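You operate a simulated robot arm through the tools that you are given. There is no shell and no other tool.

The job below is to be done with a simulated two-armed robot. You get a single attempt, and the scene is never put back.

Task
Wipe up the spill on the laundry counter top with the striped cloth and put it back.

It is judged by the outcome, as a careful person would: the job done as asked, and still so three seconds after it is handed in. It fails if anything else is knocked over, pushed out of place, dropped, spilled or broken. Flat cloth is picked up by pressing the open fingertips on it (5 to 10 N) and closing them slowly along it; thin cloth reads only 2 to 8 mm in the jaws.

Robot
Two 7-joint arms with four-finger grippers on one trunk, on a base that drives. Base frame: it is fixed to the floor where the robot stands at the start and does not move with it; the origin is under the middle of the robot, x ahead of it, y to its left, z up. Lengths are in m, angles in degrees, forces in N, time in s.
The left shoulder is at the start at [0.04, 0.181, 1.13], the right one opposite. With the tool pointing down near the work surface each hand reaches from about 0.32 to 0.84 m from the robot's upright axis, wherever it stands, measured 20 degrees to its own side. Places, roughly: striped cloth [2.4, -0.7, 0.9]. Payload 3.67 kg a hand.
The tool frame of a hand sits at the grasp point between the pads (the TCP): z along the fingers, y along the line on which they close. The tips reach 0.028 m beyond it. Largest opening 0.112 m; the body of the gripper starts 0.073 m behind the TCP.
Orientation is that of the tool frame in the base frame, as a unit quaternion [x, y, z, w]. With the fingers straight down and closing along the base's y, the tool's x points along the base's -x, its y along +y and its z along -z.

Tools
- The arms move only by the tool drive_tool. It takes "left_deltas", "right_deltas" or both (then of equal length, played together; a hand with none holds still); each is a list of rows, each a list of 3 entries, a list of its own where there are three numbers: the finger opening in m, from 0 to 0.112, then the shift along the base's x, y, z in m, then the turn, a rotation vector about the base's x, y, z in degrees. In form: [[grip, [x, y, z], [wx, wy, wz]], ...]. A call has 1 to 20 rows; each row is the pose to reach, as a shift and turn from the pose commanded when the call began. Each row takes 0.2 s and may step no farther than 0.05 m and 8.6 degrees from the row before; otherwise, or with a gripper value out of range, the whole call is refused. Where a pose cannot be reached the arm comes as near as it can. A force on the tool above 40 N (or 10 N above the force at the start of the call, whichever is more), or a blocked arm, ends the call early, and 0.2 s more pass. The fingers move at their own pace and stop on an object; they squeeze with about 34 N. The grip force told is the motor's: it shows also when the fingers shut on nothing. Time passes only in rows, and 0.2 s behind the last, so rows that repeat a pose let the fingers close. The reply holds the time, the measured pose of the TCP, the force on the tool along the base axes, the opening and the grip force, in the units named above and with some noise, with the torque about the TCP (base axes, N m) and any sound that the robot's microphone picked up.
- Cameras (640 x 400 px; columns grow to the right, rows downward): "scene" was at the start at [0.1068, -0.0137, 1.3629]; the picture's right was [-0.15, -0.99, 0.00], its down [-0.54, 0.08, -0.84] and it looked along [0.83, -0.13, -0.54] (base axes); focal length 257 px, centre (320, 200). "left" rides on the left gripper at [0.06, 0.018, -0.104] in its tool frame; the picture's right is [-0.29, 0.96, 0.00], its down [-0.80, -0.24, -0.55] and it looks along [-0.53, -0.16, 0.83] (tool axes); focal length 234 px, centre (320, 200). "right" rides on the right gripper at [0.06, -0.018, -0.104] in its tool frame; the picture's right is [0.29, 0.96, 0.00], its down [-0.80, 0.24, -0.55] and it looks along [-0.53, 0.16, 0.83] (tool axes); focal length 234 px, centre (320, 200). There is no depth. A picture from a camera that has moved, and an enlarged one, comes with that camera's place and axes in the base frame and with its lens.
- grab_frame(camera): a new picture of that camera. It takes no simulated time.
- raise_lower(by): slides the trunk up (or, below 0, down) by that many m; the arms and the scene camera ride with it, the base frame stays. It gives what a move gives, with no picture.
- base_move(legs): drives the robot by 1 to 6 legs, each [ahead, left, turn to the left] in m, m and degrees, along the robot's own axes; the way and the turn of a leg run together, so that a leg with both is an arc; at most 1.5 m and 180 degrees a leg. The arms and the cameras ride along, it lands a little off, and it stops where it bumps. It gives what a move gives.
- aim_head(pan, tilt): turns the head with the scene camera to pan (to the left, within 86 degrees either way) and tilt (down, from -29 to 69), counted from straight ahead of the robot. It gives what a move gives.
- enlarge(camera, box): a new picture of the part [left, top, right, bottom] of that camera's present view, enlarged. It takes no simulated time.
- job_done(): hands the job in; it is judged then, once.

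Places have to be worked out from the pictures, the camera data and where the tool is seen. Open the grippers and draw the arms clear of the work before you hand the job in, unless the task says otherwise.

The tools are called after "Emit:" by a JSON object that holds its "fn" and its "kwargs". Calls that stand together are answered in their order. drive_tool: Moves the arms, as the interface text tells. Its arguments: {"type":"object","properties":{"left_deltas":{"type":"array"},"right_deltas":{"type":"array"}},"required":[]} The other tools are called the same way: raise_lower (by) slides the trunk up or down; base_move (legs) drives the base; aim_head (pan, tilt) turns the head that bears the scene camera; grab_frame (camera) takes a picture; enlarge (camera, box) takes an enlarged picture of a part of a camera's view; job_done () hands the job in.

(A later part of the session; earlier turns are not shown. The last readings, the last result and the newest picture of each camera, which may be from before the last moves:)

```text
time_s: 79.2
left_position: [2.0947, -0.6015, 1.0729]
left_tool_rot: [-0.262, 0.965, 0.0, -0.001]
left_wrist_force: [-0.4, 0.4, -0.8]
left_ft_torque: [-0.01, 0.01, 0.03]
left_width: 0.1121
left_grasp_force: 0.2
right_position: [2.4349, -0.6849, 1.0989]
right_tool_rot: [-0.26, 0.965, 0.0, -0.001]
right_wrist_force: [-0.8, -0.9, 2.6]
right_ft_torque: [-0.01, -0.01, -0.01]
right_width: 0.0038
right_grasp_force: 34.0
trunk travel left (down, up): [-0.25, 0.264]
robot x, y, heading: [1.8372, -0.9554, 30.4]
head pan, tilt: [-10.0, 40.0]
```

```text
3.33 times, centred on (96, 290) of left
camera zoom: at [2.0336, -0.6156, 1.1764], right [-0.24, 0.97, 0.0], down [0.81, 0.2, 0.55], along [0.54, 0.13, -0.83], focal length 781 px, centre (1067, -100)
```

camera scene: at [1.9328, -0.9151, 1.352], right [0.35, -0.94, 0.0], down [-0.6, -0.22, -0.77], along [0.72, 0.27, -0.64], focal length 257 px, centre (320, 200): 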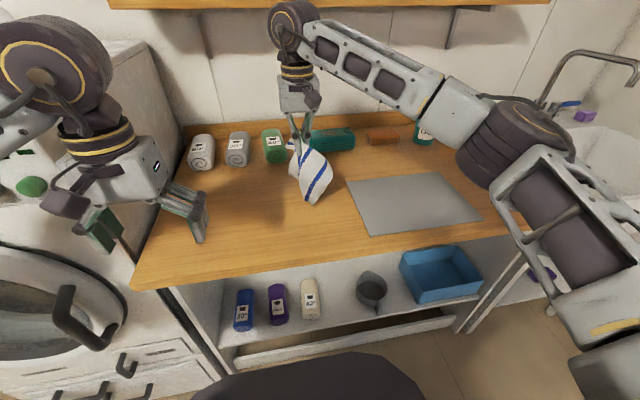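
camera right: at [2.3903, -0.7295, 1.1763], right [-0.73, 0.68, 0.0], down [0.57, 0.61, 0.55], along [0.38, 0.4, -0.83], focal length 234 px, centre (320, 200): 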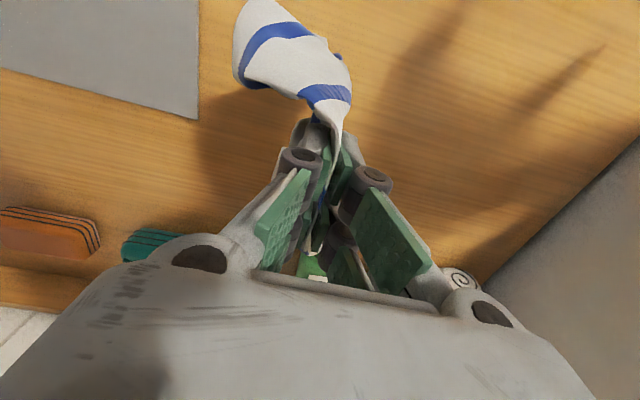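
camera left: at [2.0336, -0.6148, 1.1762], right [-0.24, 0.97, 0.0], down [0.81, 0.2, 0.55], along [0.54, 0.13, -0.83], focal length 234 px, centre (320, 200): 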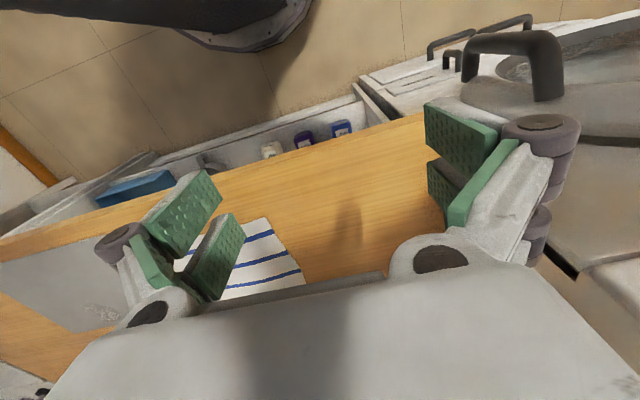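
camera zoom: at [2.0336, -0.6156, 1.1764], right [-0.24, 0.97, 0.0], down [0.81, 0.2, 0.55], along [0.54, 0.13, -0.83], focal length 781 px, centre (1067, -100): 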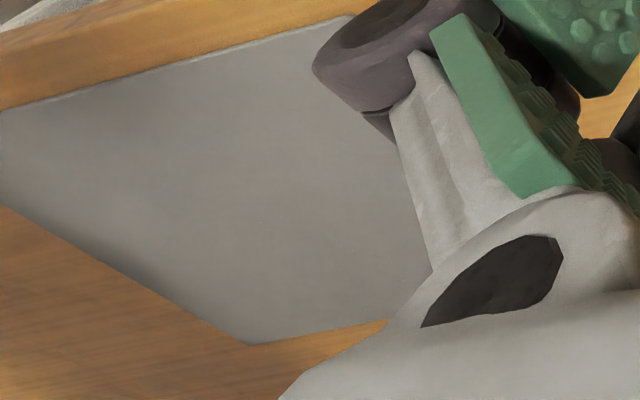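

The mat is clean and in place. I lower the cloth slowly over its original spot.

Emit:
{"fn": "drive_tool", "kwargs": {"right_deltas": [[0.0, [0, 0, -0.02], [0, 0, 0]], [0.0, [0, 0, -0.04], [0, 0, 0]], [0.0, [0, 0, -0.06], [0, 0, 0]], [0.0, [0, 0, -0.075], [0, 0, 0]], [0.0, [0, 0, -0.09], [0, 0, 0]], [0.0, [0, 0, -0.105], [0, 0, 0]], [0.0, [0, 0, -0.12], [0, 0, 0]], [0.0, [0, 0, -0.135], [0, 0, 0]], [0.0, [0, 0, -0.15], [0, 0, 0]], [0.0, [0, 0, -0.16], [0, 0, 0]], [0.0, [0, 0, -0.166], [0, 0, 0]], [0.0, [0, 0, -0.166], [0, 0, 0]]]}}

Emit:
{"fn": "enlarge", "kwargs": {"camera": "scene", "box": [240, 140, 400, 240]}}

Emit:
{"fn": "grab_frame", "kwargs": {"camera": "right"}}

```text
time_s: 81.8
left_position: [2.0936, -0.6001, 1.0723]
left_tool_rot: [-0.262, 0.965, 0.0, 0.0]
left_wrist_force: [-0.6, 0.1, -0.4]
left_ft_torque: [-0.04, 0.01, 0.01]
left_width: 0.1119
left_grasp_force: 0.0
right_position: [2.4369, -0.6848, 0.9355]
right_tool_rot: [-0.261, 0.965, -0.002, 0.0]
right_wrist_force: [0.5, 1.1, -1.2]
right_ft_torque: [0.01, -0.03, 0.01]
right_width: 0.0037
right_grasp_force: 35.1
trunk travel left (down, up): [-0.25, 0.264]
robot x, y, heading: [1.8375, -0.9588, 30.7]
head pan, tilt: [-10.0, 40.0]
```

```text
4.00 times, centred on (320, 190) of scene
camera zoom: at [1.9328, -0.9149, 1.352], right [0.35, -0.94, 0.0], down [-0.6, -0.22, -0.77], along [0.72, 0.27, -0.64], focal length 1029 px, centre (320, 240)
```

zoom: 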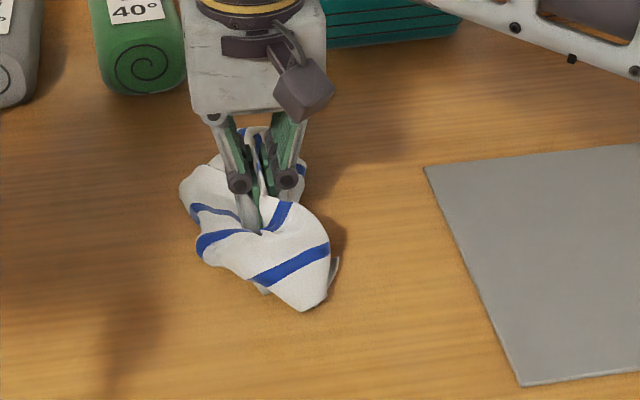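

```text
taken
camera right: at [2.3939, -0.7324, 1.0387], right [-0.73, 0.68, 0.0], down [0.57, 0.61, 0.55], along [0.38, 0.4, -0.83], focal length 234 px, centre (320, 200)
```

right: 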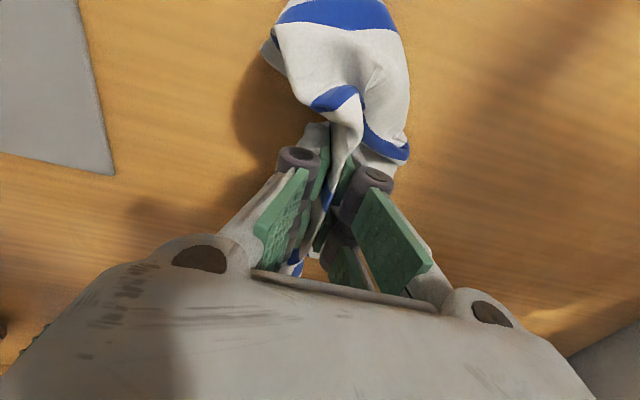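

The cloth is bundled at its place. I press lightly and then open the fingers slowly so that the ridge spreads out again.

Emit:
{"fn": "drive_tool", "kwargs": {"right_deltas": [[0.0, [0, 0, -0.003], [0, 0, 0]], [0.0, [0, 0, -0.005], [0, 0, 0]], [0.0, [0, 0, -0.006], [0, 0, 0]]]}}

```text
time_s: 82.6
left_position: [2.0938, -0.6005, 1.0722]
left_tool_rot: [-0.262, 0.965, 0.0, 0.0]
left_wrist_force: [0.0, -1.0, -0.1]
left_ft_torque: [-0.01, 0.03, -0.01]
left_width: 0.1118
left_grasp_force: 0.0
right_position: [2.4351, -0.6854, 0.9291]
right_tool_rot: [-0.262, 0.965, -0.001, 0.001]
right_wrist_force: [0.6, 0.2, 0.8]
right_ft_torque: [0.02, 0.01, 0.01]
right_width: 0.0039
right_grasp_force: 40.5
trunk travel left (down, up): [-0.25, 0.264]
robot x, y, heading: [1.8376, -0.9515, 30.2]
head pan, tilt: [-10.0, 40.0]
```

It's just touching. I open slowly while following the tips down to keep a light press.

Emit:
{"fn": "drive_tool", "kwargs": {"right_deltas": [[0.004, [0, 0, -0.0008], [0, 0, 0]], [0.008, [0, 0, -0.001], [0, 0, 0]], [0.014, [0, 0, -0.001], [0, 0, 0]], [0.02, [0, 0, -0.0012], [0, 0, 0]], [0.026, [0, 0, -0.0014], [0, 0, 0]], [0.032, [0, 0, -0.0018], [0, 0, 0]], [0.038, [0, 0, -0.0022], [0, 0, 0]], [0.044, [0, 0, -0.0027], [0, 0, 0]], [0.05, [0, 0, -0.0032], [0, 0, 0]], [0.056, [0, 0, -0.0038], [0, 0, 0]], [0.062, [0, 0, -0.0043], [0, 0, 0]]]}}

Emit:
{"fn": "enlarge", "kwargs": {"camera": "scene", "box": [240, 140, 400, 240]}}

Emit:
{"fn": "grab_frame", "kwargs": {"camera": "right"}}

```text
time_s: 85.0
left_position: [2.0935, -0.5999, 1.0746]
left_tool_rot: [-0.262, 0.965, 0.0, 0.001]
left_wrist_force: [0.4, 0.2, -0.4]
left_ft_torque: [0.0, 0.01, -0.02]
left_width: 0.1118
left_grasp_force: 0.1
right_position: [2.434, -0.6854, 0.9251]
right_tool_rot: [-0.261, 0.965, -0.001, 0.0]
right_wrist_force: [0.3, -0.4, 13.0]
right_ft_torque: [0.0, -0.04, -0.01]
right_width: 0.0636
right_grasp_force: 0.1
trunk travel left (down, up): [-0.25, 0.264]
robot x, y, heading: [1.8375, -0.9594, 30.4]
head pan, tilt: [-10.0, 40.0]
```

```text
4.00 times, centred on (320, 190) of scene
camera zoom: at [1.9314, -0.9156, 1.3522], right [0.35, -0.94, 0.0], down [-0.6, -0.22, -0.77], along [0.72, 0.27, -0.64], focal length 1029 px, centre (320, 240)
```

zoom: 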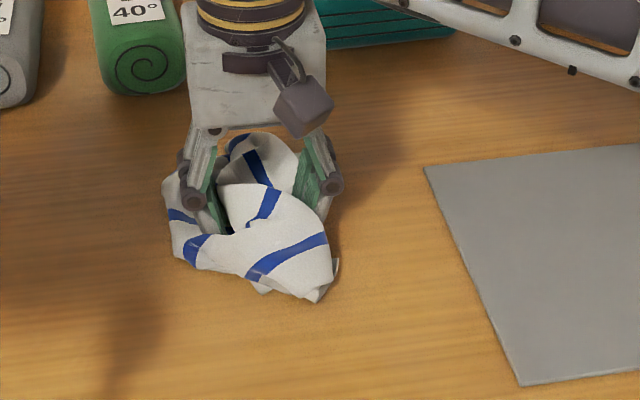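

```text
taken
camera right: at [2.3928, -0.7329, 1.0291], right [-0.73, 0.68, 0.0], down [0.57, 0.61, 0.55], along [0.38, 0.4, -0.83], focal length 234 px, centre (320, 200)
```

right: 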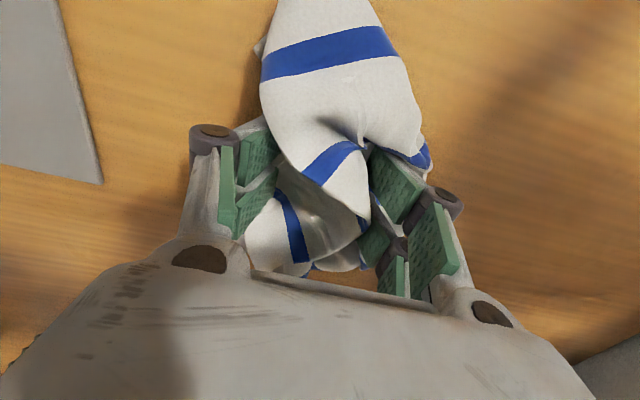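

The fingers are open around the loosened cloth. I raise the hand straight up, opening wide, and look at how it lies.

Emit:
{"fn": "drive_tool", "kwargs": {"right_deltas": [[0.062, [0, 0, 0.006], [0, 0, 0]], [0.07, [0, 0, 0.02], [0, 0, 0]], [0.08, [0, 0, 0.04], [0, 0, 0]], [0.1, [0, 0, 0.07], [0, 0, 0]], [0.112, [0, 0, 0.1], [0, 0, 0]], [0.112, [0, 0, 0.14], [0, 0, 0]], [0.112, [0, 0, 0.16], [0, 0, 0]]]}}

Emit:
{"fn": "grab_frame", "kwargs": {"camera": "scene"}}

Emit:
{"fn": "enlarge", "kwargs": {"camera": "scene", "box": [240, 140, 400, 240]}}

Emit:
{"fn": "grab_frame", "kwargs": {"camera": "right"}}

```text
time_s: 86.6
left_position: [2.0943, -0.6012, 1.0723]
left_tool_rot: [-0.262, 0.965, -0.001, 0.0]
left_wrist_force: [-1.2, -0.4, 0.7]
left_ft_torque: [-0.01, 0.0, 0.02]
left_width: 0.1122
left_grasp_force: 0.1
right_position: [2.4359, -0.686, 1.0847]
right_tool_rot: [-0.261, 0.965, -0.001, 0.0]
right_wrist_force: [-0.1, -0.4, -0.3]
right_ft_torque: [-0.01, 0.02, 0.0]
right_width: 0.1121
right_grasp_force: 0.0
trunk travel left (down, up): [-0.25, 0.264]
robot x, y, heading: [1.8372, -0.9578, 30.5]
head pan, tilt: [-10.0, 40.0]
```

```text
taken
camera scene: at [1.9326, -0.9148, 1.352], right [0.35, -0.94, 0.0], down [-0.6, -0.22, -0.77], along [0.72, 0.27, -0.64], focal length 257 px, centre (320, 200)
```

scene: 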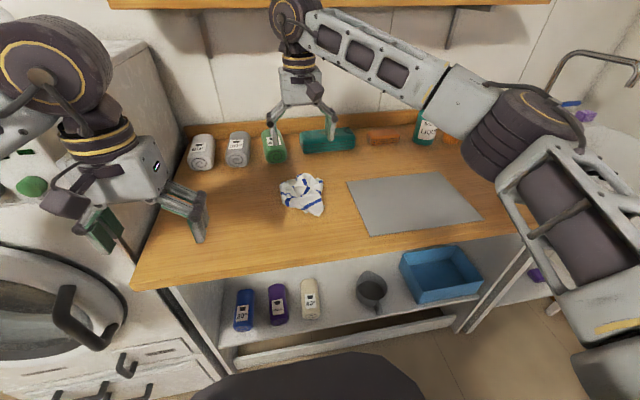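

```text
4.00 times, centred on (320, 190) of scene
camera zoom: at [1.9326, -0.9148, 1.352], right [0.35, -0.94, 0.0], down [-0.6, -0.22, -0.77], along [0.72, 0.27, -0.64], focal length 1029 px, centre (320, 240)
```

zoom: 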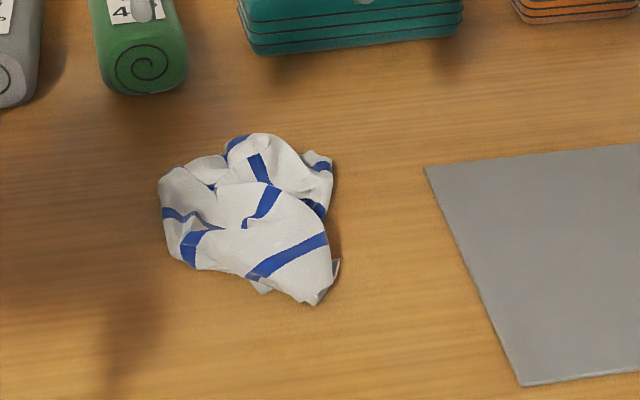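

```text
taken
camera right: at [2.3946, -0.7322, 1.1901], right [-0.73, 0.68, 0.0], down [0.57, 0.61, 0.55], along [0.38, 0.4, -0.83], focal length 234 px, centre (320, 200)
```

right: 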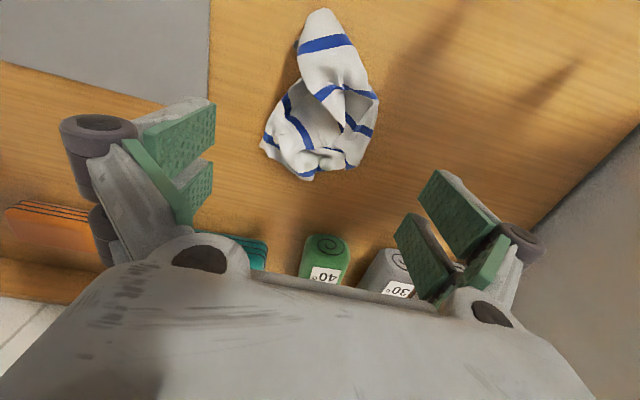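

The cloth is back at its spot but crumpled, whereas it lay flat before. I look closely at how it is folded so I can spread it out.

Emit:
{"fn": "enlarge", "kwargs": {"camera": "scene", "box": [270, 165, 334, 205]}}

Emit:
{"fn": "enlarge", "kwargs": {"camera": "right", "box": [224, 0, 416, 120]}}

Emit:
{"fn": "enlarge", "kwargs": {"camera": "right", "box": [224, 80, 416, 200]}}

```text
10.00 times, centred on (302, 185) of scene
camera zoom: at [1.9326, -0.9148, 1.352], right [0.35, -0.94, 0.0], down [-0.6, -0.22, -0.77], along [0.72, 0.27, -0.64], focal length 2574 px, centre (500, 350)
```

zoom: 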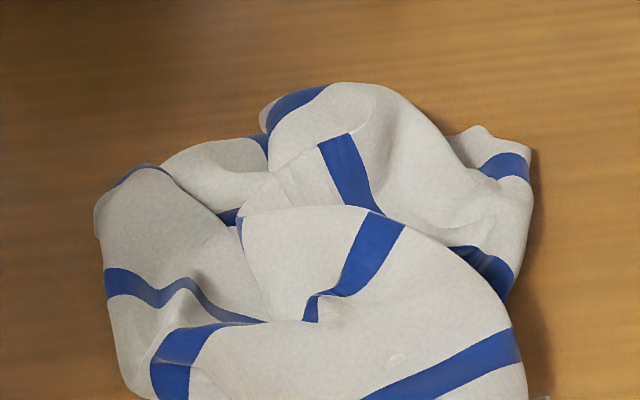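

```text
3.33 times, centred on (320, 60) of right
camera zoom: at [2.3946, -0.7322, 1.1901], right [-0.73, 0.68, 0.0], down [0.57, 0.61, 0.55], along [0.38, 0.4, -0.83], focal length 781 px, centre (320, 667)
```

zoom: 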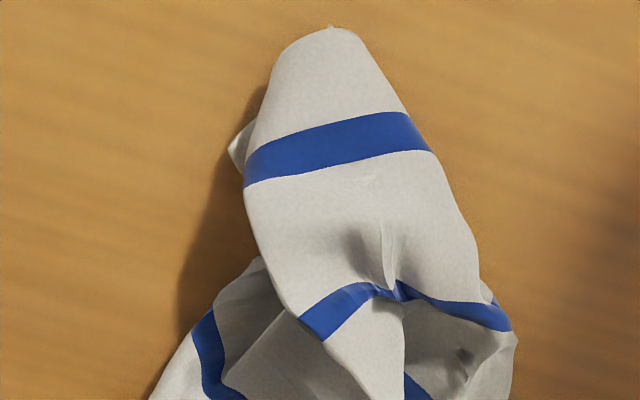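

```text
3.33 times, centred on (320, 140) of right
camera zoom: at [2.3946, -0.7322, 1.1901], right [-0.73, 0.68, 0.0], down [0.57, 0.61, 0.55], along [0.38, 0.4, -0.83], focal length 781 px, centre (320, 400)
```

zoom: 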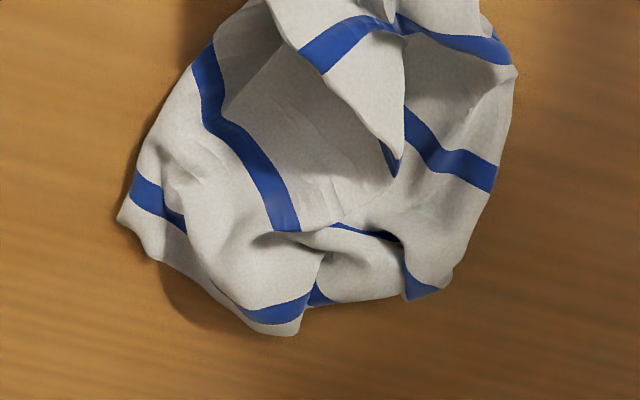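

The cloth sits within about 1–2 cm of its original centre but is crumpled. A corner shows at the far right, at about (2.523, -0.706), so I'll pinch that corner, lift so it hangs out, and lay it down again flatter.

Emit:
{"fn": "drive_tool", "kwargs": {"right_deltas": [[0.09, [0.03, -0.005, -0.03], [0, 0, 0]], [0.06, [0.062, -0.011, -0.07], [0, 0, 0]], [0.04, [0.062, -0.011, -0.11], [0, 0, 0]], [0.03, [0.062, -0.011, -0.135], [0, 0, 0]], [0.03, [0.062, -0.011, -0.14], [0, 0, 0]]]}}

Emit:
{"fn": "enlarge", "kwargs": {"camera": "scene", "box": [260, 140, 356, 200]}}

Emit:
{"fn": "enlarge", "kwargs": {"camera": "right", "box": [160, 40, 480, 240]}}

```text
refused: row 2 steps farther than a row can; nothing moved
```

```text
6.67 times, centred on (308, 170) of scene
camera zoom: at [1.9326, -0.9148, 1.352], right [0.35, -0.94, 0.0], down [-0.6, -0.22, -0.77], along [0.72, 0.27, -0.64], focal length 1716 px, centre (400, 400)
```

zoom: 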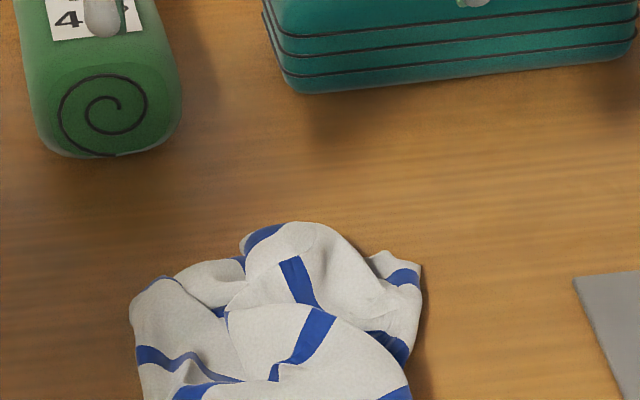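

```text
2.00 times, centred on (320, 140) of right
camera zoom: at [2.3946, -0.7322, 1.1901], right [-0.73, 0.68, 0.0], down [0.57, 0.61, 0.55], along [0.38, 0.4, -0.83], focal length 468 px, centre (320, 320)
```

zoom: 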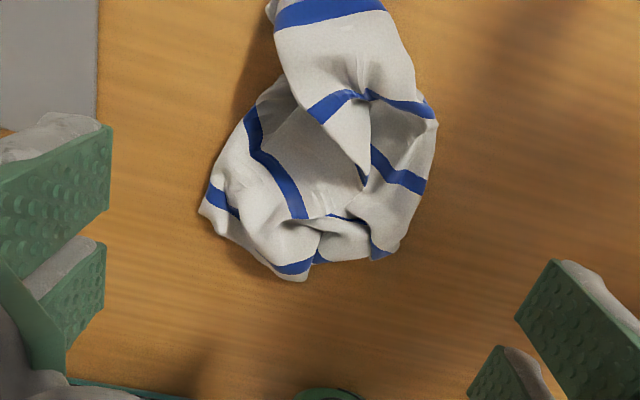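

One row stepped too far, so nothing moved. I repeat the approach to the corner with smaller steps.

Emit:
{"fn": "drive_tool", "kwargs": {"right_deltas": [[0.1, [0.02, -0.004, -0.03], [0, 0, 0]], [0.08, [0.04, -0.008, -0.06], [0, 0, 0]], [0.06, [0.062, -0.011, -0.09], [0, 0, 0]], [0.04, [0.062, -0.011, -0.115], [0, 0, 0]], [0.03, [0.062, -0.011, -0.13], [0, 0, 0]], [0.03, [0.062, -0.011, -0.13], [0, 0, 0]]]}}

Emit:
{"fn": "enlarge", "kwargs": {"camera": "scene", "box": [260, 140, 356, 200]}}

Emit:
{"fn": "enlarge", "kwargs": {"camera": "right", "box": [160, 40, 480, 240]}}

```text
time_s: 88.0
left_position: [2.0954, -0.6001, 1.0735]
left_tool_rot: [-0.262, 0.965, 0.001, 0.0]
left_wrist_force: [0.1, 0.1, -0.3]
left_ft_torque: [0.01, 0.0, 0.0]
left_width: 0.112
left_grasp_force: 0.1
right_position: [2.4989, -0.6961, 0.9535]
right_tool_rot: [-0.261, 0.965, -0.001, 0.0]
right_wrist_force: [-0.1, -0.1, -0.1]
right_ft_torque: [-0.01, -0.03, 0.03]
right_width: 0.0299
right_grasp_force: 0.1
trunk travel left (down, up): [-0.25, 0.264]
robot x, y, heading: [1.8344, -0.9549, 30.4]
head pan, tilt: [-10.0, 40.0]
```

```text
6.67 times, centred on (308, 170) of scene
camera zoom: at [1.9329, -0.9149, 1.352], right [0.35, -0.94, 0.0], down [-0.6, -0.22, -0.77], along [0.72, 0.27, -0.64], focal length 1716 px, centre (400, 400)
```

zoom: 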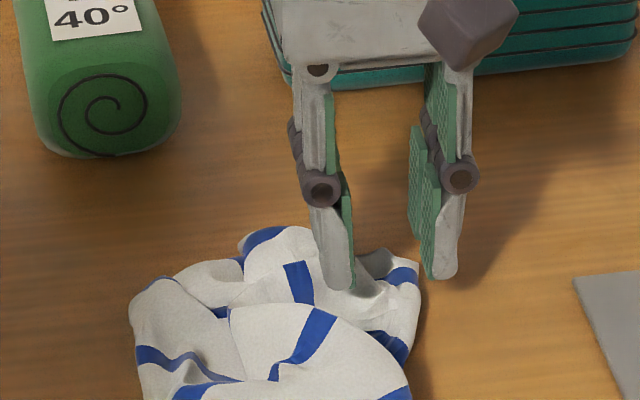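

```text
2.00 times, centred on (320, 140) of right
camera zoom: at [2.457, -0.7438, 1.0584], right [-0.73, 0.68, 0.0], down [0.57, 0.61, 0.55], along [0.38, 0.4, -0.83], focal length 468 px, centre (320, 320)
```

zoom: 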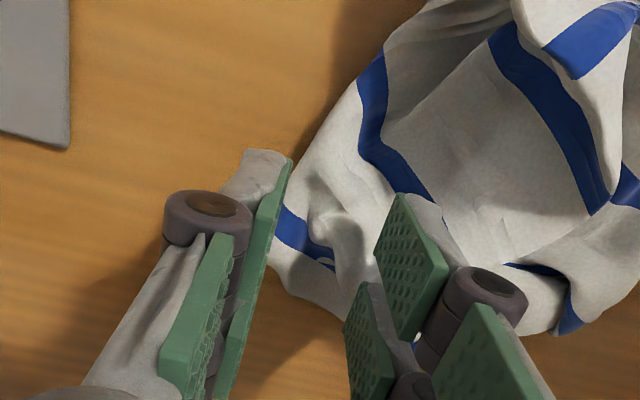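

The fingers straddle the raised corner nicely: one is off the edge and the other at the ridge. I lower until the tips nearly touch and then close slowly on it.

Emit:
{"fn": "drive_tool", "kwargs": {"right_deltas": [[0.03, [0, 0, -0.008], [0, 0, 0]], [0.03, [0, 0, -0.016], [0, 0, 0]], [0.03, [0, 0, -0.022], [0, 0, 0]], [0.03, [0, 0, -0.024], [0, 0, 0]]]}}

Emit:
{"fn": "enlarge", "kwargs": {"camera": "right", "box": [160, 40, 480, 240]}}

```text
time_s: 89.0
left_position: [2.0947, -0.6013, 1.0731]
left_tool_rot: [-0.262, 0.965, 0.0, -0.001]
left_wrist_force: [-0.8, -0.5, 0.4]
left_ft_torque: [0.03, -0.04, -0.01]
left_width: 0.1123
left_grasp_force: 0.1
right_position: [2.4983, -0.6957, 0.931]
right_tool_rot: [-0.261, 0.965, -0.001, -0.001]
right_wrist_force: [-0.2, -0.4, 1.1]
right_ft_torque: [0.0, -0.02, 0.01]
right_width: 0.03
right_grasp_force: 0.1
trunk travel left (down, up): [-0.25, 0.264]
robot x, y, heading: [1.837, -0.9555, 30.1]
head pan, tilt: [-10.0, 40.0]
```

```text
2.00 times, centred on (320, 140) of right
camera zoom: at [2.4557, -0.7435, 1.0342], right [-0.73, 0.68, 0.0], down [0.57, 0.61, 0.55], along [0.38, 0.4, -0.83], focal length 468 px, centre (320, 320)
```

zoom: 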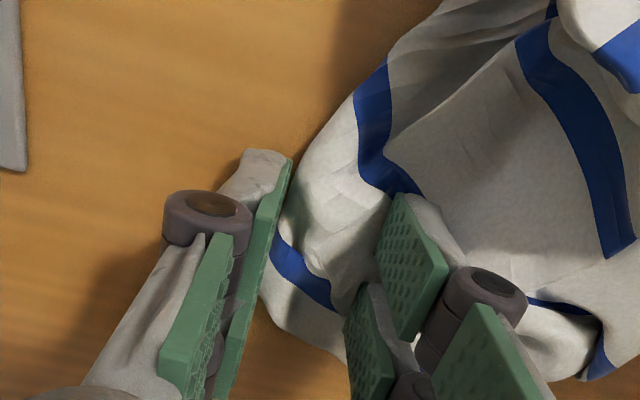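

The tips are nearly on the counter with the corner between them. I close slowly.

Emit:
{"fn": "drive_tool", "kwargs": {"right_deltas": [[0.03, [0, 0, -0.002], [0, 0, 0]], [0.026, [0, 0, -0.002], [0, 0, 0]], [0.022, [0, 0, -0.002], [0, 0, 0]], [0.018, [0, 0, -0.002], [0, 0, 0]], [0.014, [0, 0, -0.0018], [0, 0, 0]], [0.01, [0, 0, -0.0015], [0, 0, 0]], [0.006, [0, 0, -0.001], [0, 0, 0]], [0.002, [0, 0, -0.001], [0, 0, 0]], [0.0, [0, 0, -0.001], [0, 0, 0]], [0.0, [0, 0, -0.001], [0, 0, 0]]]}}

Emit:
{"fn": "enlarge", "kwargs": {"camera": "right", "box": [160, 40, 480, 240]}}

Emit:
{"fn": "enlarge", "kwargs": {"camera": "scene", "box": [260, 150, 356, 210]}}

```text
time_s: 91.2
left_position: [2.0954, -0.6001, 1.0721]
left_tool_rot: [-0.262, 0.965, 0.0, 0.0]
left_wrist_force: [0.0, 0.9, 0.3]
left_ft_torque: [0.0, -0.02, 0.03]
left_width: 0.1119
left_grasp_force: 0.1
right_position: [2.4974, -0.6969, 0.9291]
right_tool_rot: [-0.262, 0.965, -0.001, 0.001]
right_wrist_force: [-0.9, -0.5, 0.8]
right_ft_torque: [0.04, 0.01, -0.02]
right_width: 0.0037
right_grasp_force: 34.0
trunk travel left (down, up): [-0.25, 0.264]
robot x, y, heading: [1.8369, -0.9526, 30.3]
head pan, tilt: [-10.0, 40.0]
```

```text
2.00 times, centred on (320, 140) of right
camera zoom: at [2.4556, -0.7429, 1.0336], right [-0.73, 0.68, 0.0], down [0.57, 0.61, 0.55], along [0.38, 0.4, -0.83], focal length 468 px, centre (320, 320)
```

zoom: 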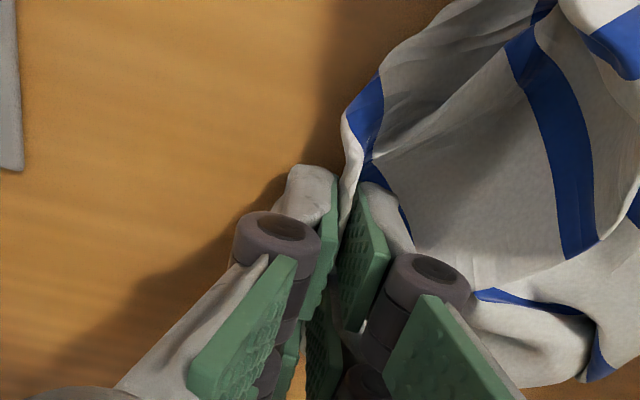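

```text
6.67 times, centred on (308, 180) of scene
camera zoom: at [1.9328, -0.9149, 1.352], right [0.35, -0.94, 0.0], down [-0.6, -0.22, -0.77], along [0.72, 0.27, -0.64], focal length 1716 px, centre (400, 333)
```

zoom: 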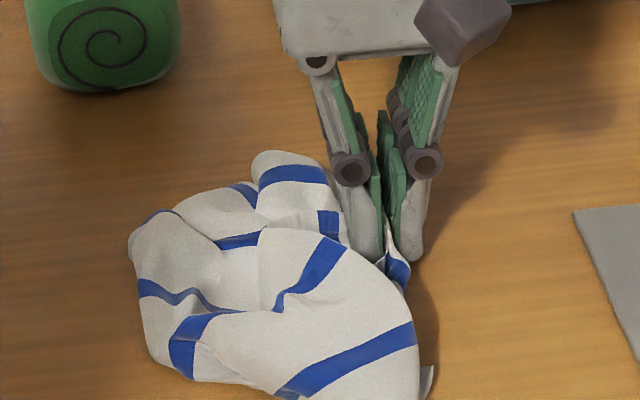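

The corner is pinched at 3.7 mm. I lift high while moving back toward me, so the cloth hangs free below the corner and unfolds.

Emit:
{"fn": "drive_tool", "kwargs": {"right_deltas": [[0.0, [0, 0, 0.03], [0, 0, 0]], [0.0, [0, 0, 0.065], [0, 0, 0]], [0.0, [0, 0, 0.1], [0, 0, 0]], [0.0, [-0.015, 0.003, 0.135], [0, 0, 0]], [0.0, [-0.03, 0.006, 0.17], [0, 0, 0]], [0.0, [-0.045, 0.01, 0.205], [0, 0, 0]], [0.0, [-0.065, 0.014, 0.24], [0, 0, 0]], [0.0, [-0.085, 0.018, 0.27], [0, 0, 0]], [0.0, [-0.105, 0.022, 0.3], [0, 0, 0]], [0.0, [-0.125, 0.026, 0.32], [0, 0, 0]], [0.0, [-0.125, 0.026, 0.32], [0, 0, 0]]]}}

Emit:
{"fn": "grab_frame", "kwargs": {"camera": "scene"}}

Emit:
{"fn": "grab_frame", "kwargs": {"camera": "left"}}

```text
time_s: 93.6
left_position: [2.0947, -0.6025, 1.0727]
left_tool_rot: [-0.262, 0.965, 0.0, -0.001]
left_wrist_force: [-1.4, -0.1, -0.3]
left_ft_torque: [0.0, -0.03, -0.02]
left_width: 0.1123
left_grasp_force: 0.1
right_position: [2.3736, -0.6703, 1.2488]
right_tool_rot: [-0.261, 0.965, 0.0, -0.001]
right_wrist_force: [-0.1, -0.5, 0.0]
right_ft_torque: [-0.01, 0.02, 0.01]
right_width: 0.0039
right_grasp_force: 33.6
trunk travel left (down, up): [-0.25, 0.264]
robot x, y, heading: [1.8365, -0.9557, 30.3]
head pan, tilt: [-10.0, 40.0]
```

```text
taken
camera scene: at [1.9337, -0.915, 1.3519], right [0.35, -0.94, 0.0], down [-0.6, -0.22, -0.77], along [0.72, 0.27, -0.64], focal length 257 px, centre (320, 200)
```

scene: 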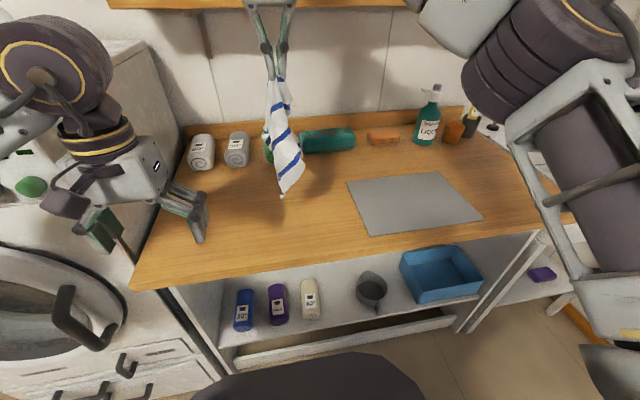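

```text
taken
camera left: at [2.034, -0.615, 1.1761], right [-0.24, 0.97, 0.0], down [0.81, 0.2, 0.55], along [0.54, 0.13, -0.83], focal length 234 px, centre (320, 200)
```

left: 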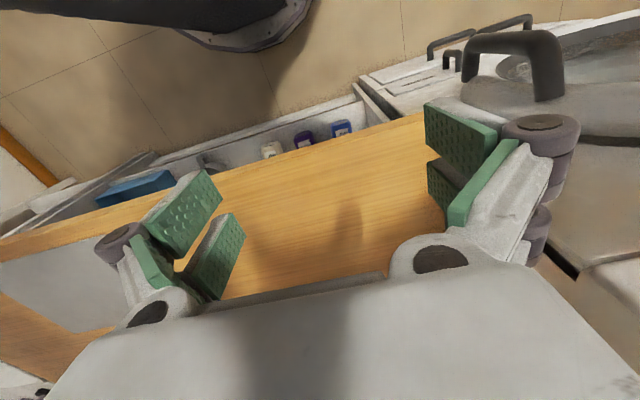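

Emit:
{"fn": "enlarge", "kwargs": {"camera": "scene", "box": [230, 70, 358, 150]}}

Emit:
{"fn": "enlarge", "kwargs": {"camera": "scene", "box": [230, 130, 358, 210]}}

Emit:
{"fn": "grab_frame", "kwargs": {"camera": "right"}}

```text
5.00 times, centred on (294, 110) of scene
camera zoom: at [1.9337, -0.915, 1.3519], right [0.35, -0.94, 0.0], down [-0.6, -0.22, -0.77], along [0.72, 0.27, -0.64], focal length 1287 px, centre (450, 650)
```

zoom: 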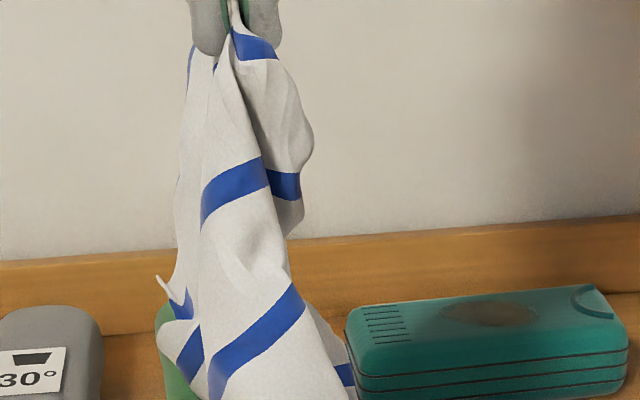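

```text
5.00 times, centred on (294, 170) of scene
camera zoom: at [1.9337, -0.915, 1.3519], right [0.35, -0.94, 0.0], down [-0.6, -0.22, -0.77], along [0.72, 0.27, -0.64], focal length 1287 px, centre (450, 350)
```

zoom: 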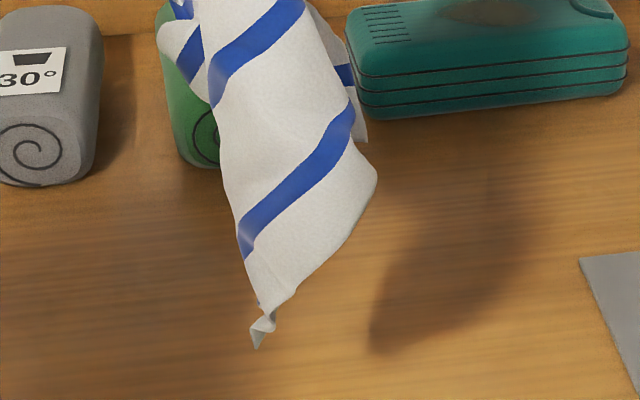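

```text
taken
camera right: at [2.3315, -0.717, 1.353], right [-0.73, 0.68, 0.0], down [0.57, 0.61, 0.55], along [0.38, 0.4, -0.83], focal length 234 px, centre (320, 200)
```

right: 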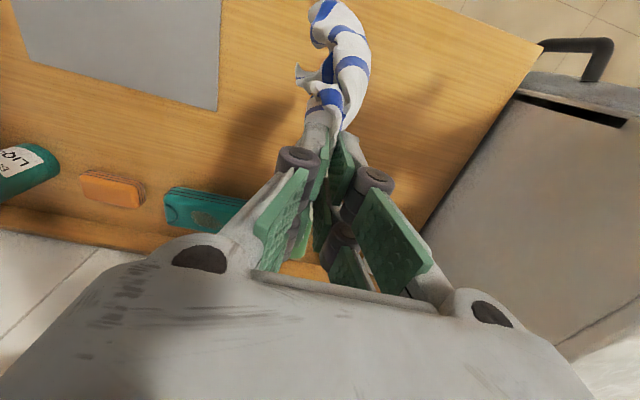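

The cloth hangs by its corner, unfolded along the diagonal, with the opposite corner about 4 cm above the counter. I shift it so that the bottom corner touches down near the home position of the near-left corner.

Emit:
{"fn": "drive_tool", "kwargs": {"right_deltas": [[0.0, [-0.02, 0.005, 0], [0, 0, 0]], [0.0, [-0.04, 0.01, -0.01], [0, 0, 0]], [0.0, [-0.06, 0.0145, -0.02], [0, 0, 0]], [0.0, [-0.07, 0.017, -0.03], [0, 0, 0]], [0.0, [-0.07, 0.017, -0.04], [0, 0, 0]], [0.0, [-0.07, 0.017, -0.0438], [0, 0, 0]], [0.0, [-0.07, 0.017, -0.0438], [0, 0, 0]], [0.0, [-0.07, 0.017, -0.0438], [0, 0, 0]]]}}

Emit:
{"fn": "grab_frame", "kwargs": {"camera": "scene"}}

Emit:
{"fn": "enlarge", "kwargs": {"camera": "scene", "box": [210, 90, 370, 240]}}

```text
time_s: 95.4
left_position: [2.0943, -0.6004, 1.0726]
left_tool_rot: [-0.263, 0.965, 0.0, 0.0]
left_wrist_force: [-0.1, 0.1, -0.5]
left_ft_torque: [-0.01, -0.02, 0.0]
left_width: 0.1117
left_grasp_force: 0.0
right_position: [2.3024, -0.6539, 1.2051]
right_tool_rot: [-0.261, 0.965, -0.001, 0.0]
right_wrist_force: [0.0, 0.3, -0.6]
right_ft_torque: [0.0, 0.02, -0.01]
right_width: 0.0038
right_grasp_force: 34.1
trunk travel left (down, up): [-0.25, 0.264]
robot x, y, heading: [1.8388, -0.9558, 30.6]
head pan, tilt: [-10.0, 40.0]
```

```text
taken
camera scene: at [1.9329, -0.9149, 1.352], right [0.35, -0.94, 0.0], down [-0.6, -0.22, -0.77], along [0.72, 0.27, -0.64], focal length 257 px, centre (320, 200)
```

scene: 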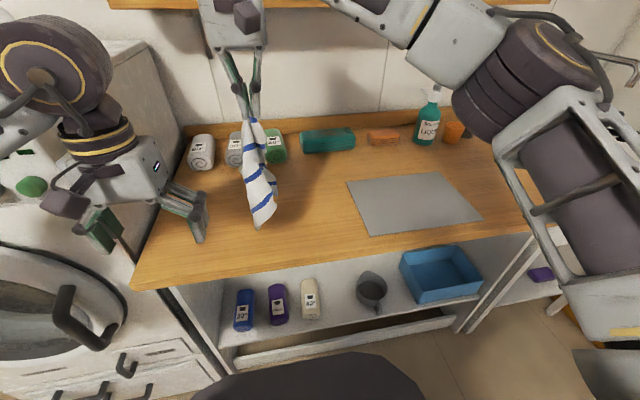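

```text
2.67 times, centred on (290, 165) of scene
camera zoom: at [1.9329, -0.9149, 1.352], right [0.35, -0.94, 0.0], down [-0.6, -0.22, -0.77], along [0.72, 0.27, -0.64], focal length 686 px, centre (400, 293)
```

zoom: 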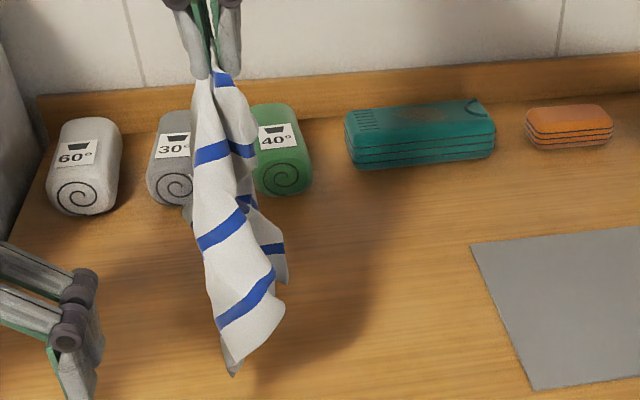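

The bottom corner is touching near (2.28, -0.63). I lay the cloth out by sweeping the hand along an arc toward the far-right corner's home at about (2.60, -0.73).

Emit:
{"fn": "drive_tool", "kwargs": {"right_deltas": [[0.0, [0.0229, -0.0057, -0.0009], [0, 0, 0]], [0.0, [0.0456, -0.0113, -0.0037], [0, 0, 0]], [0.0, [0.068, -0.0169, -0.0083], [0, 0, 0]], [0.0, [0.0901, -0.0224, -0.0147], [0, 0, 0]], [0.0, [0.1115, -0.0277, -0.0228], [0, 0, 0]], [0.0, [0.1323, -0.0329, -0.0327], [0, 0, 0]], [0.0, [0.1523, -0.0379, -0.0442], [0, 0, 0]], [0.0, [0.1713, -0.0426, -0.0573], [0, 0, 0]], [0.0, [0.1893, -0.047, -0.0719], [0, 0, 0]], [0.0, [0.2061, -0.0512, -0.0879], [0, 0, 0]], [0.0, [0.2216, -0.0551, -0.1052], [0, 0, 0]], [0.0, [0.2358, -0.0586, -0.1237], [0, 0, 0]], [0.0, [0.2485, -0.0618, -0.1433], [0, 0, 0]], [0.0, [0.2597, -0.0646, -0.1638], [0, 0, 0]], [0.0, [0.2693, -0.0669, -0.1852], [0, 0, 0]], [0.0, [0.2772, -0.0689, -0.2073], [0, 0, 0]], [0.0, [0.2834, -0.0705, -0.23], [0, 0, 0]], [0.0, [0.2879, -0.0716, -0.2531], [0, 0, 0]], [0.0, [0.2899, -0.072, -0.2687], [0, 0, 0]], [0.0, [0.2899, -0.072, -0.271], [0, 0, 0]]]}}

Emit:
{"fn": "grab_frame", "kwargs": {"camera": "scene"}}

Emit:
{"fn": "enlarge", "kwargs": {"camera": "scene", "box": [230, 120, 390, 240]}}

```text
time_s: 99.6
left_position: [2.0934, -0.5994, 1.0732]
left_tool_rot: [-0.262, 0.965, 0.0, -0.001]
left_wrist_force: [0.2, -0.5, 0.2]
left_ft_torque: [-0.03, -0.01, 0.01]
left_width: 0.1119
left_grasp_force: 0.0
right_position: [2.5923, -0.7261, 0.9342]
right_tool_rot: [-0.261, 0.965, -0.001, 0.0]
right_wrist_force: [0.5, 0.1, 0.7]
right_ft_torque: [0.03, 0.03, 0.0]
right_width: 0.0037
right_grasp_force: 33.9
trunk travel left (down, up): [-0.25, 0.264]
robot x, y, heading: [1.8359, -0.9546, 30.2]
head pan, tilt: [-10.0, 40.0]
```

```text
taken
camera scene: at [1.9327, -0.915, 1.3521], right [0.35, -0.94, 0.0], down [-0.6, -0.22, -0.77], along [0.72, 0.27, -0.64], focal length 257 px, centre (320, 200)
```

scene: 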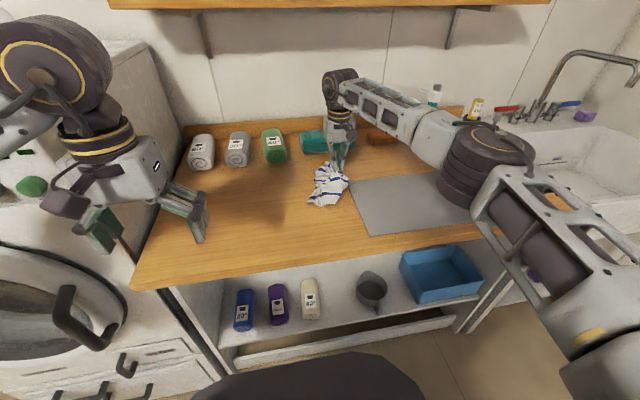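

```text
3.33 times, centred on (310, 180) of scene
camera zoom: at [1.9327, -0.915, 1.3521], right [0.35, -0.94, 0.0], down [-0.6, -0.22, -0.77], along [0.72, 0.27, -0.64], focal length 858 px, centre (353, 267)
```

zoom: 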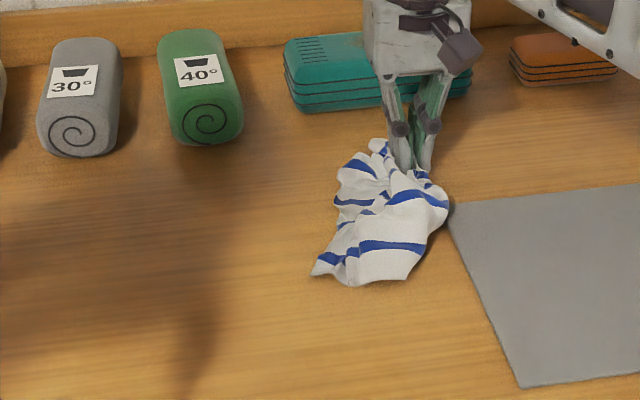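

The light cloth slid along and bunched again. I'll hold the opposite corner with the left hand and stretch the cloth between both hands, so I look closely at that corner.

Emit:
{"fn": "enlarge", "kwargs": {"camera": "scene", "box": [300, 155, 380, 215]}}

Emit:
{"fn": "enlarge", "kwargs": {"camera": "right", "box": [200, 0, 456, 160]}}

Emit:
{"fn": "grab_frame", "kwargs": {"camera": "left"}}

```text
6.67 times, centred on (340, 185) of scene
camera zoom: at [1.9327, -0.915, 1.3521], right [0.35, -0.94, 0.0], down [-0.6, -0.22, -0.77], along [0.72, 0.27, -0.64], focal length 1716 px, centre (187, 300)
```

zoom: 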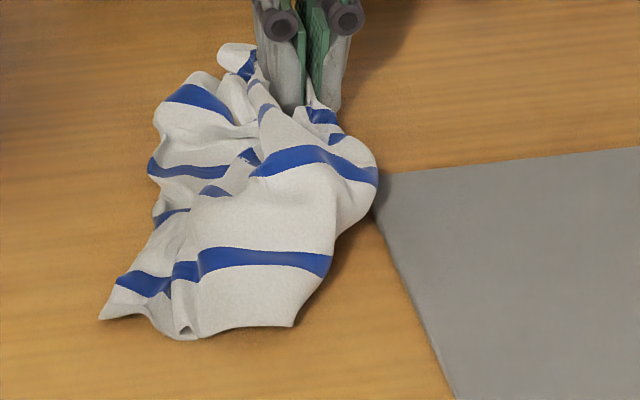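

```text
2.50 times, centred on (328, 80) of right
camera zoom: at [2.5508, -0.7726, 1.0384], right [-0.73, 0.68, 0.0], down [0.57, 0.61, 0.55], along [0.38, 0.4, -0.83], focal length 585 px, centre (300, 500)
```

zoom: 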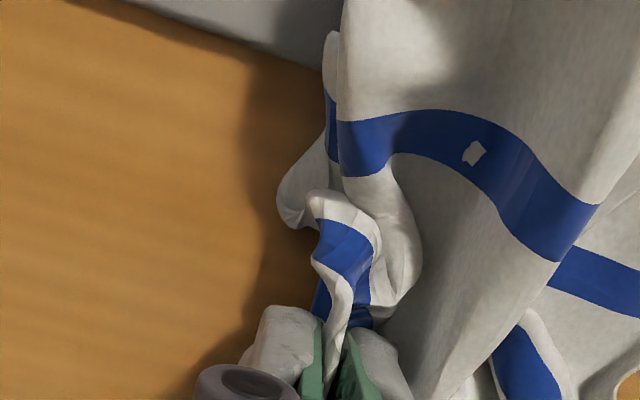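

```text
taken
camera left: at [2.0331, -0.615, 1.1763], right [-0.24, 0.97, 0.0], down [0.81, 0.2, 0.55], along [0.54, 0.13, -0.83], focal length 234 px, centre (320, 200)
```

left: 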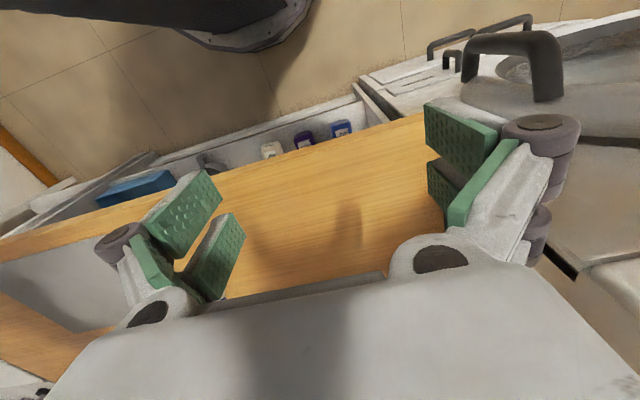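

The stripes lie in the right direction now and the cloth is only bunched sideways, with a free near-left corner at about (2.42, -0.70). I bring the left hand over that corner at a safe height.

Emit:
{"fn": "drive_tool", "kwargs": {"left_deltas": [[0.1, [0.042, -0.013, 0.01], [0, 0, 0]], [0.09, [0.084, -0.026, 0.01], [0, 0, 0]], [0.08, [0.126, -0.039, 0.01], [0, 0, 0]], [0.07, [0.168, -0.052, 0.01], [0, 0, 0]], [0.06, [0.21, -0.065, 0.01], [0, 0, 0]], [0.05, [0.252, -0.078, 0.01], [0, 0, 0]], [0.04, [0.294, -0.091, 0.0], [0, 0, 0]], [0.034, [0.3355, -0.104, -0.01], [0, 0, 0]], [0.034, [0.3355, -0.104, -0.02], [0, 0, 0]]]}}

Emit:
{"fn": "grab_frame", "kwargs": {"camera": "scene"}}

Emit:
{"fn": "grab_frame", "kwargs": {"camera": "left"}}

```text
time_s: 101.6
left_position: [2.4297, -0.7031, 1.0536]
left_tool_rot: [-0.262, 0.965, 0.0, 0.001]
left_wrist_force: [0.4, 0.4, 0.0]
left_ft_torque: [-0.05, -0.02, 0.01]
left_width: 0.0338
left_grasp_force: 0.0
right_position: [2.5912, -0.7247, 0.9344]
right_tool_rot: [-0.261, 0.965, -0.001, 0.0]
right_wrist_force: [0.5, -0.5, 0.6]
right_ft_torque: [-0.02, -0.04, -0.05]
right_width: 0.0037
right_grasp_force: 34.1
trunk travel left (down, up): [-0.25, 0.264]
robot x, y, heading: [1.8356, -0.9535, 30.7]
head pan, tilt: [-10.0, 40.0]
```

```text
taken
camera scene: at [1.9322, -0.9136, 1.352], right [0.35, -0.94, 0.0], down [-0.6, -0.23, -0.77], along [0.72, 0.27, -0.64], focal length 257 px, centre (320, 200)
```

scene: 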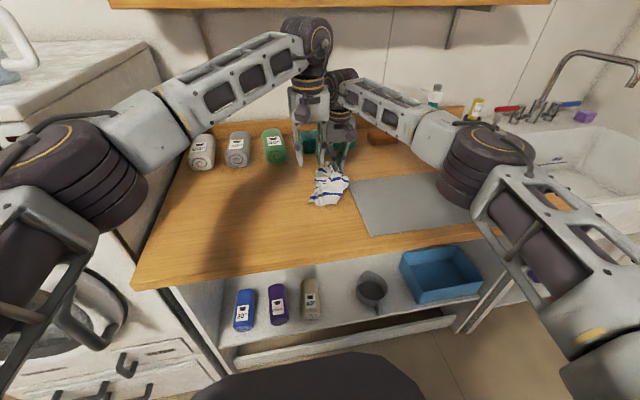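

```text
taken
camera left: at [2.3687, -0.7175, 1.1555], right [-0.24, 0.97, 0.0], down [0.81, 0.2, 0.55], along [0.54, 0.13, -0.83], focal length 234 px, centre (320, 200)
```

left: 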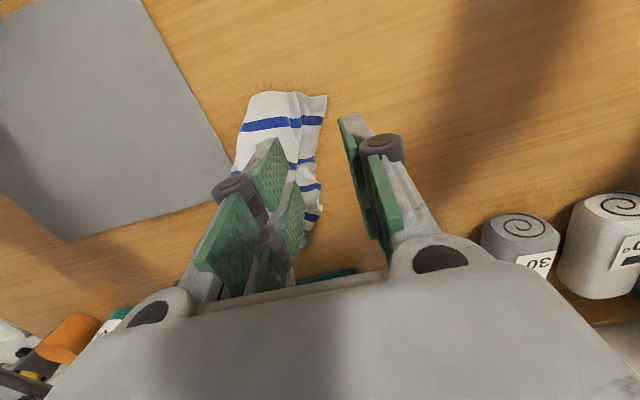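

The left hand's tip line lands about 2 cm inside the free corner, with the left finger just off the cloth's left edge. I lower it to just above the counter.

Emit:
{"fn": "drive_tool", "kwargs": {"left_deltas": [[0.034, [0, 0, -0.03], [0, 0, 0]], [0.034, [0, 0, -0.06], [0, 0, 0]], [0.034, [0, 0, -0.09], [0, 0, 0]], [0.034, [0, 0, -0.108], [0, 0, 0]], [0.034, [0, 0, -0.115], [0, 0, 0]], [0.034, [0, 0, -0.12], [0, 0, 0]]]}}

Emit:
{"fn": "enlarge", "kwargs": {"camera": "left", "box": [200, 0, 456, 160]}}

Emit:
{"fn": "enlarge", "kwargs": {"camera": "scene", "box": [280, 150, 376, 210]}}

```text
time_s: 103.0
left_position: [2.4284, -0.706, 0.9338]
left_tool_rot: [-0.262, 0.965, 0.0, 0.001]
left_wrist_force: [-2.5, -0.4, 7.0]
left_ft_torque: [-0.11, -0.17, -0.01]
left_width: 0.0343
left_grasp_force: 0.4
right_position: [2.5925, -0.7264, 0.9347]
right_tool_rot: [-0.261, 0.965, -0.001, 0.001]
right_wrist_force: [0.9, -0.2, 1.2]
right_ft_torque: [0.0, 0.01, 0.0]
right_width: 0.004
right_grasp_force: 34.3
trunk travel left (down, up): [-0.25, 0.264]
robot x, y, heading: [1.8385, -0.9519, 30.3]
head pan, tilt: [-10.0, 40.0]
```

```text
2.50 times, centred on (328, 80) of left
camera zoom: at [2.3678, -0.7207, 1.037], right [-0.24, 0.97, 0.0], down [0.81, 0.2, 0.56], along [0.54, 0.13, -0.83], focal length 585 px, centre (300, 500)
```

zoom: 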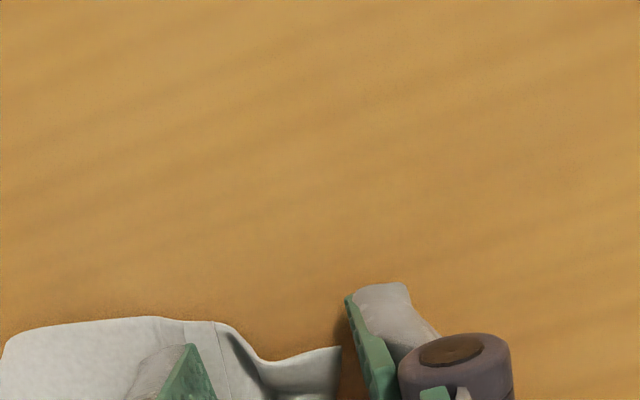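

```text
6.67 times, centred on (328, 180) of scene
camera zoom: at [1.9317, -0.9157, 1.3522], right [0.35, -0.94, 0.0], down [-0.6, -0.22, -0.77], along [0.72, 0.27, -0.64], focal length 1716 px, centre (267, 333)
```

zoom: 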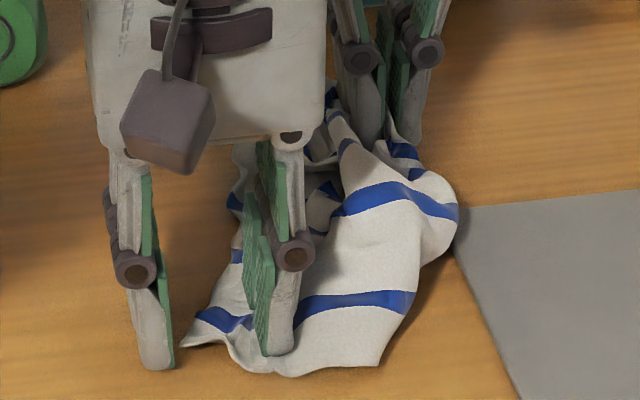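

The left hand straddles the corner with 7 N of contact. I close its fingers slowly, easing up slightly as they close.

Emit:
{"fn": "drive_tool", "kwargs": {"left_deltas": [[0.03, [0, 0, 0.0004], [0, 0, 0]], [0.026, [0, 0, 0.0008], [0, 0, 0]], [0.022, [0, 0, 0.001], [0, 0, 0]], [0.018, [0, 0, 0.0012], [0, 0, 0]], [0.014, [0, 0, 0.0014], [0, 0, 0]], [0.01, [0, 0, 0.0014], [0, 0, 0]], [0.006, [0, 0, 0.0014], [0, 0, 0]], [0.002, [0, 0, 0.0014], [0, 0, 0]], [0.0, [0, 0, 0.0014], [0, 0, 0]], [0.0, [0, 0, 0.0014], [0, 0, 0]]]}}

Emit:
{"fn": "enlarge", "kwargs": {"camera": "scene", "box": [280, 150, 376, 210]}}

Emit:
{"fn": "enlarge", "kwargs": {"camera": "left", "box": [160, 40, 480, 240]}}

```text
time_s: 105.2
left_position: [2.4294, -0.7049, 0.9343]
left_tool_rot: [-0.262, 0.965, 0.0, 0.0]
left_wrist_force: [0.1, -0.6, -1.1]
left_ft_torque: [0.0, 0.0, 0.01]
left_width: 0.002
left_grasp_force: 34.8
right_position: [2.5915, -0.725, 0.9339]
right_tool_rot: [-0.262, 0.965, -0.002, -0.001]
right_wrist_force: [0.4, -0.5, 0.3]
right_ft_torque: [0.05, 0.03, -0.01]
right_width: 0.004
right_grasp_force: 34.0
trunk travel left (down, up): [-0.25, 0.264]
robot x, y, heading: [1.8348, -0.9549, 30.4]
head pan, tilt: [-10.0, 40.0]
```

```text
6.67 times, centred on (328, 180) of scene
camera zoom: at [1.933, -0.915, 1.352], right [0.35, -0.94, 0.0], down [-0.6, -0.22, -0.77], along [0.72, 0.27, -0.64], focal length 1716 px, centre (267, 333)
```

zoom: 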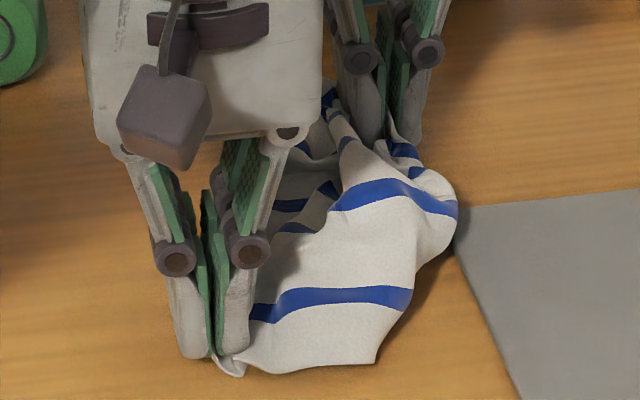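

```text
2.00 times, centred on (320, 140) of left
camera zoom: at [2.3687, -0.7189, 1.0377], right [-0.24, 0.97, 0.0], down [0.81, 0.2, 0.55], along [0.54, 0.13, -0.83], focal length 468 px, centre (320, 320)
```

zoom: 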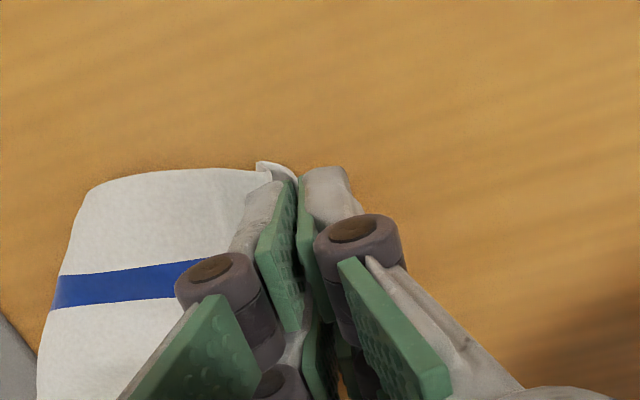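

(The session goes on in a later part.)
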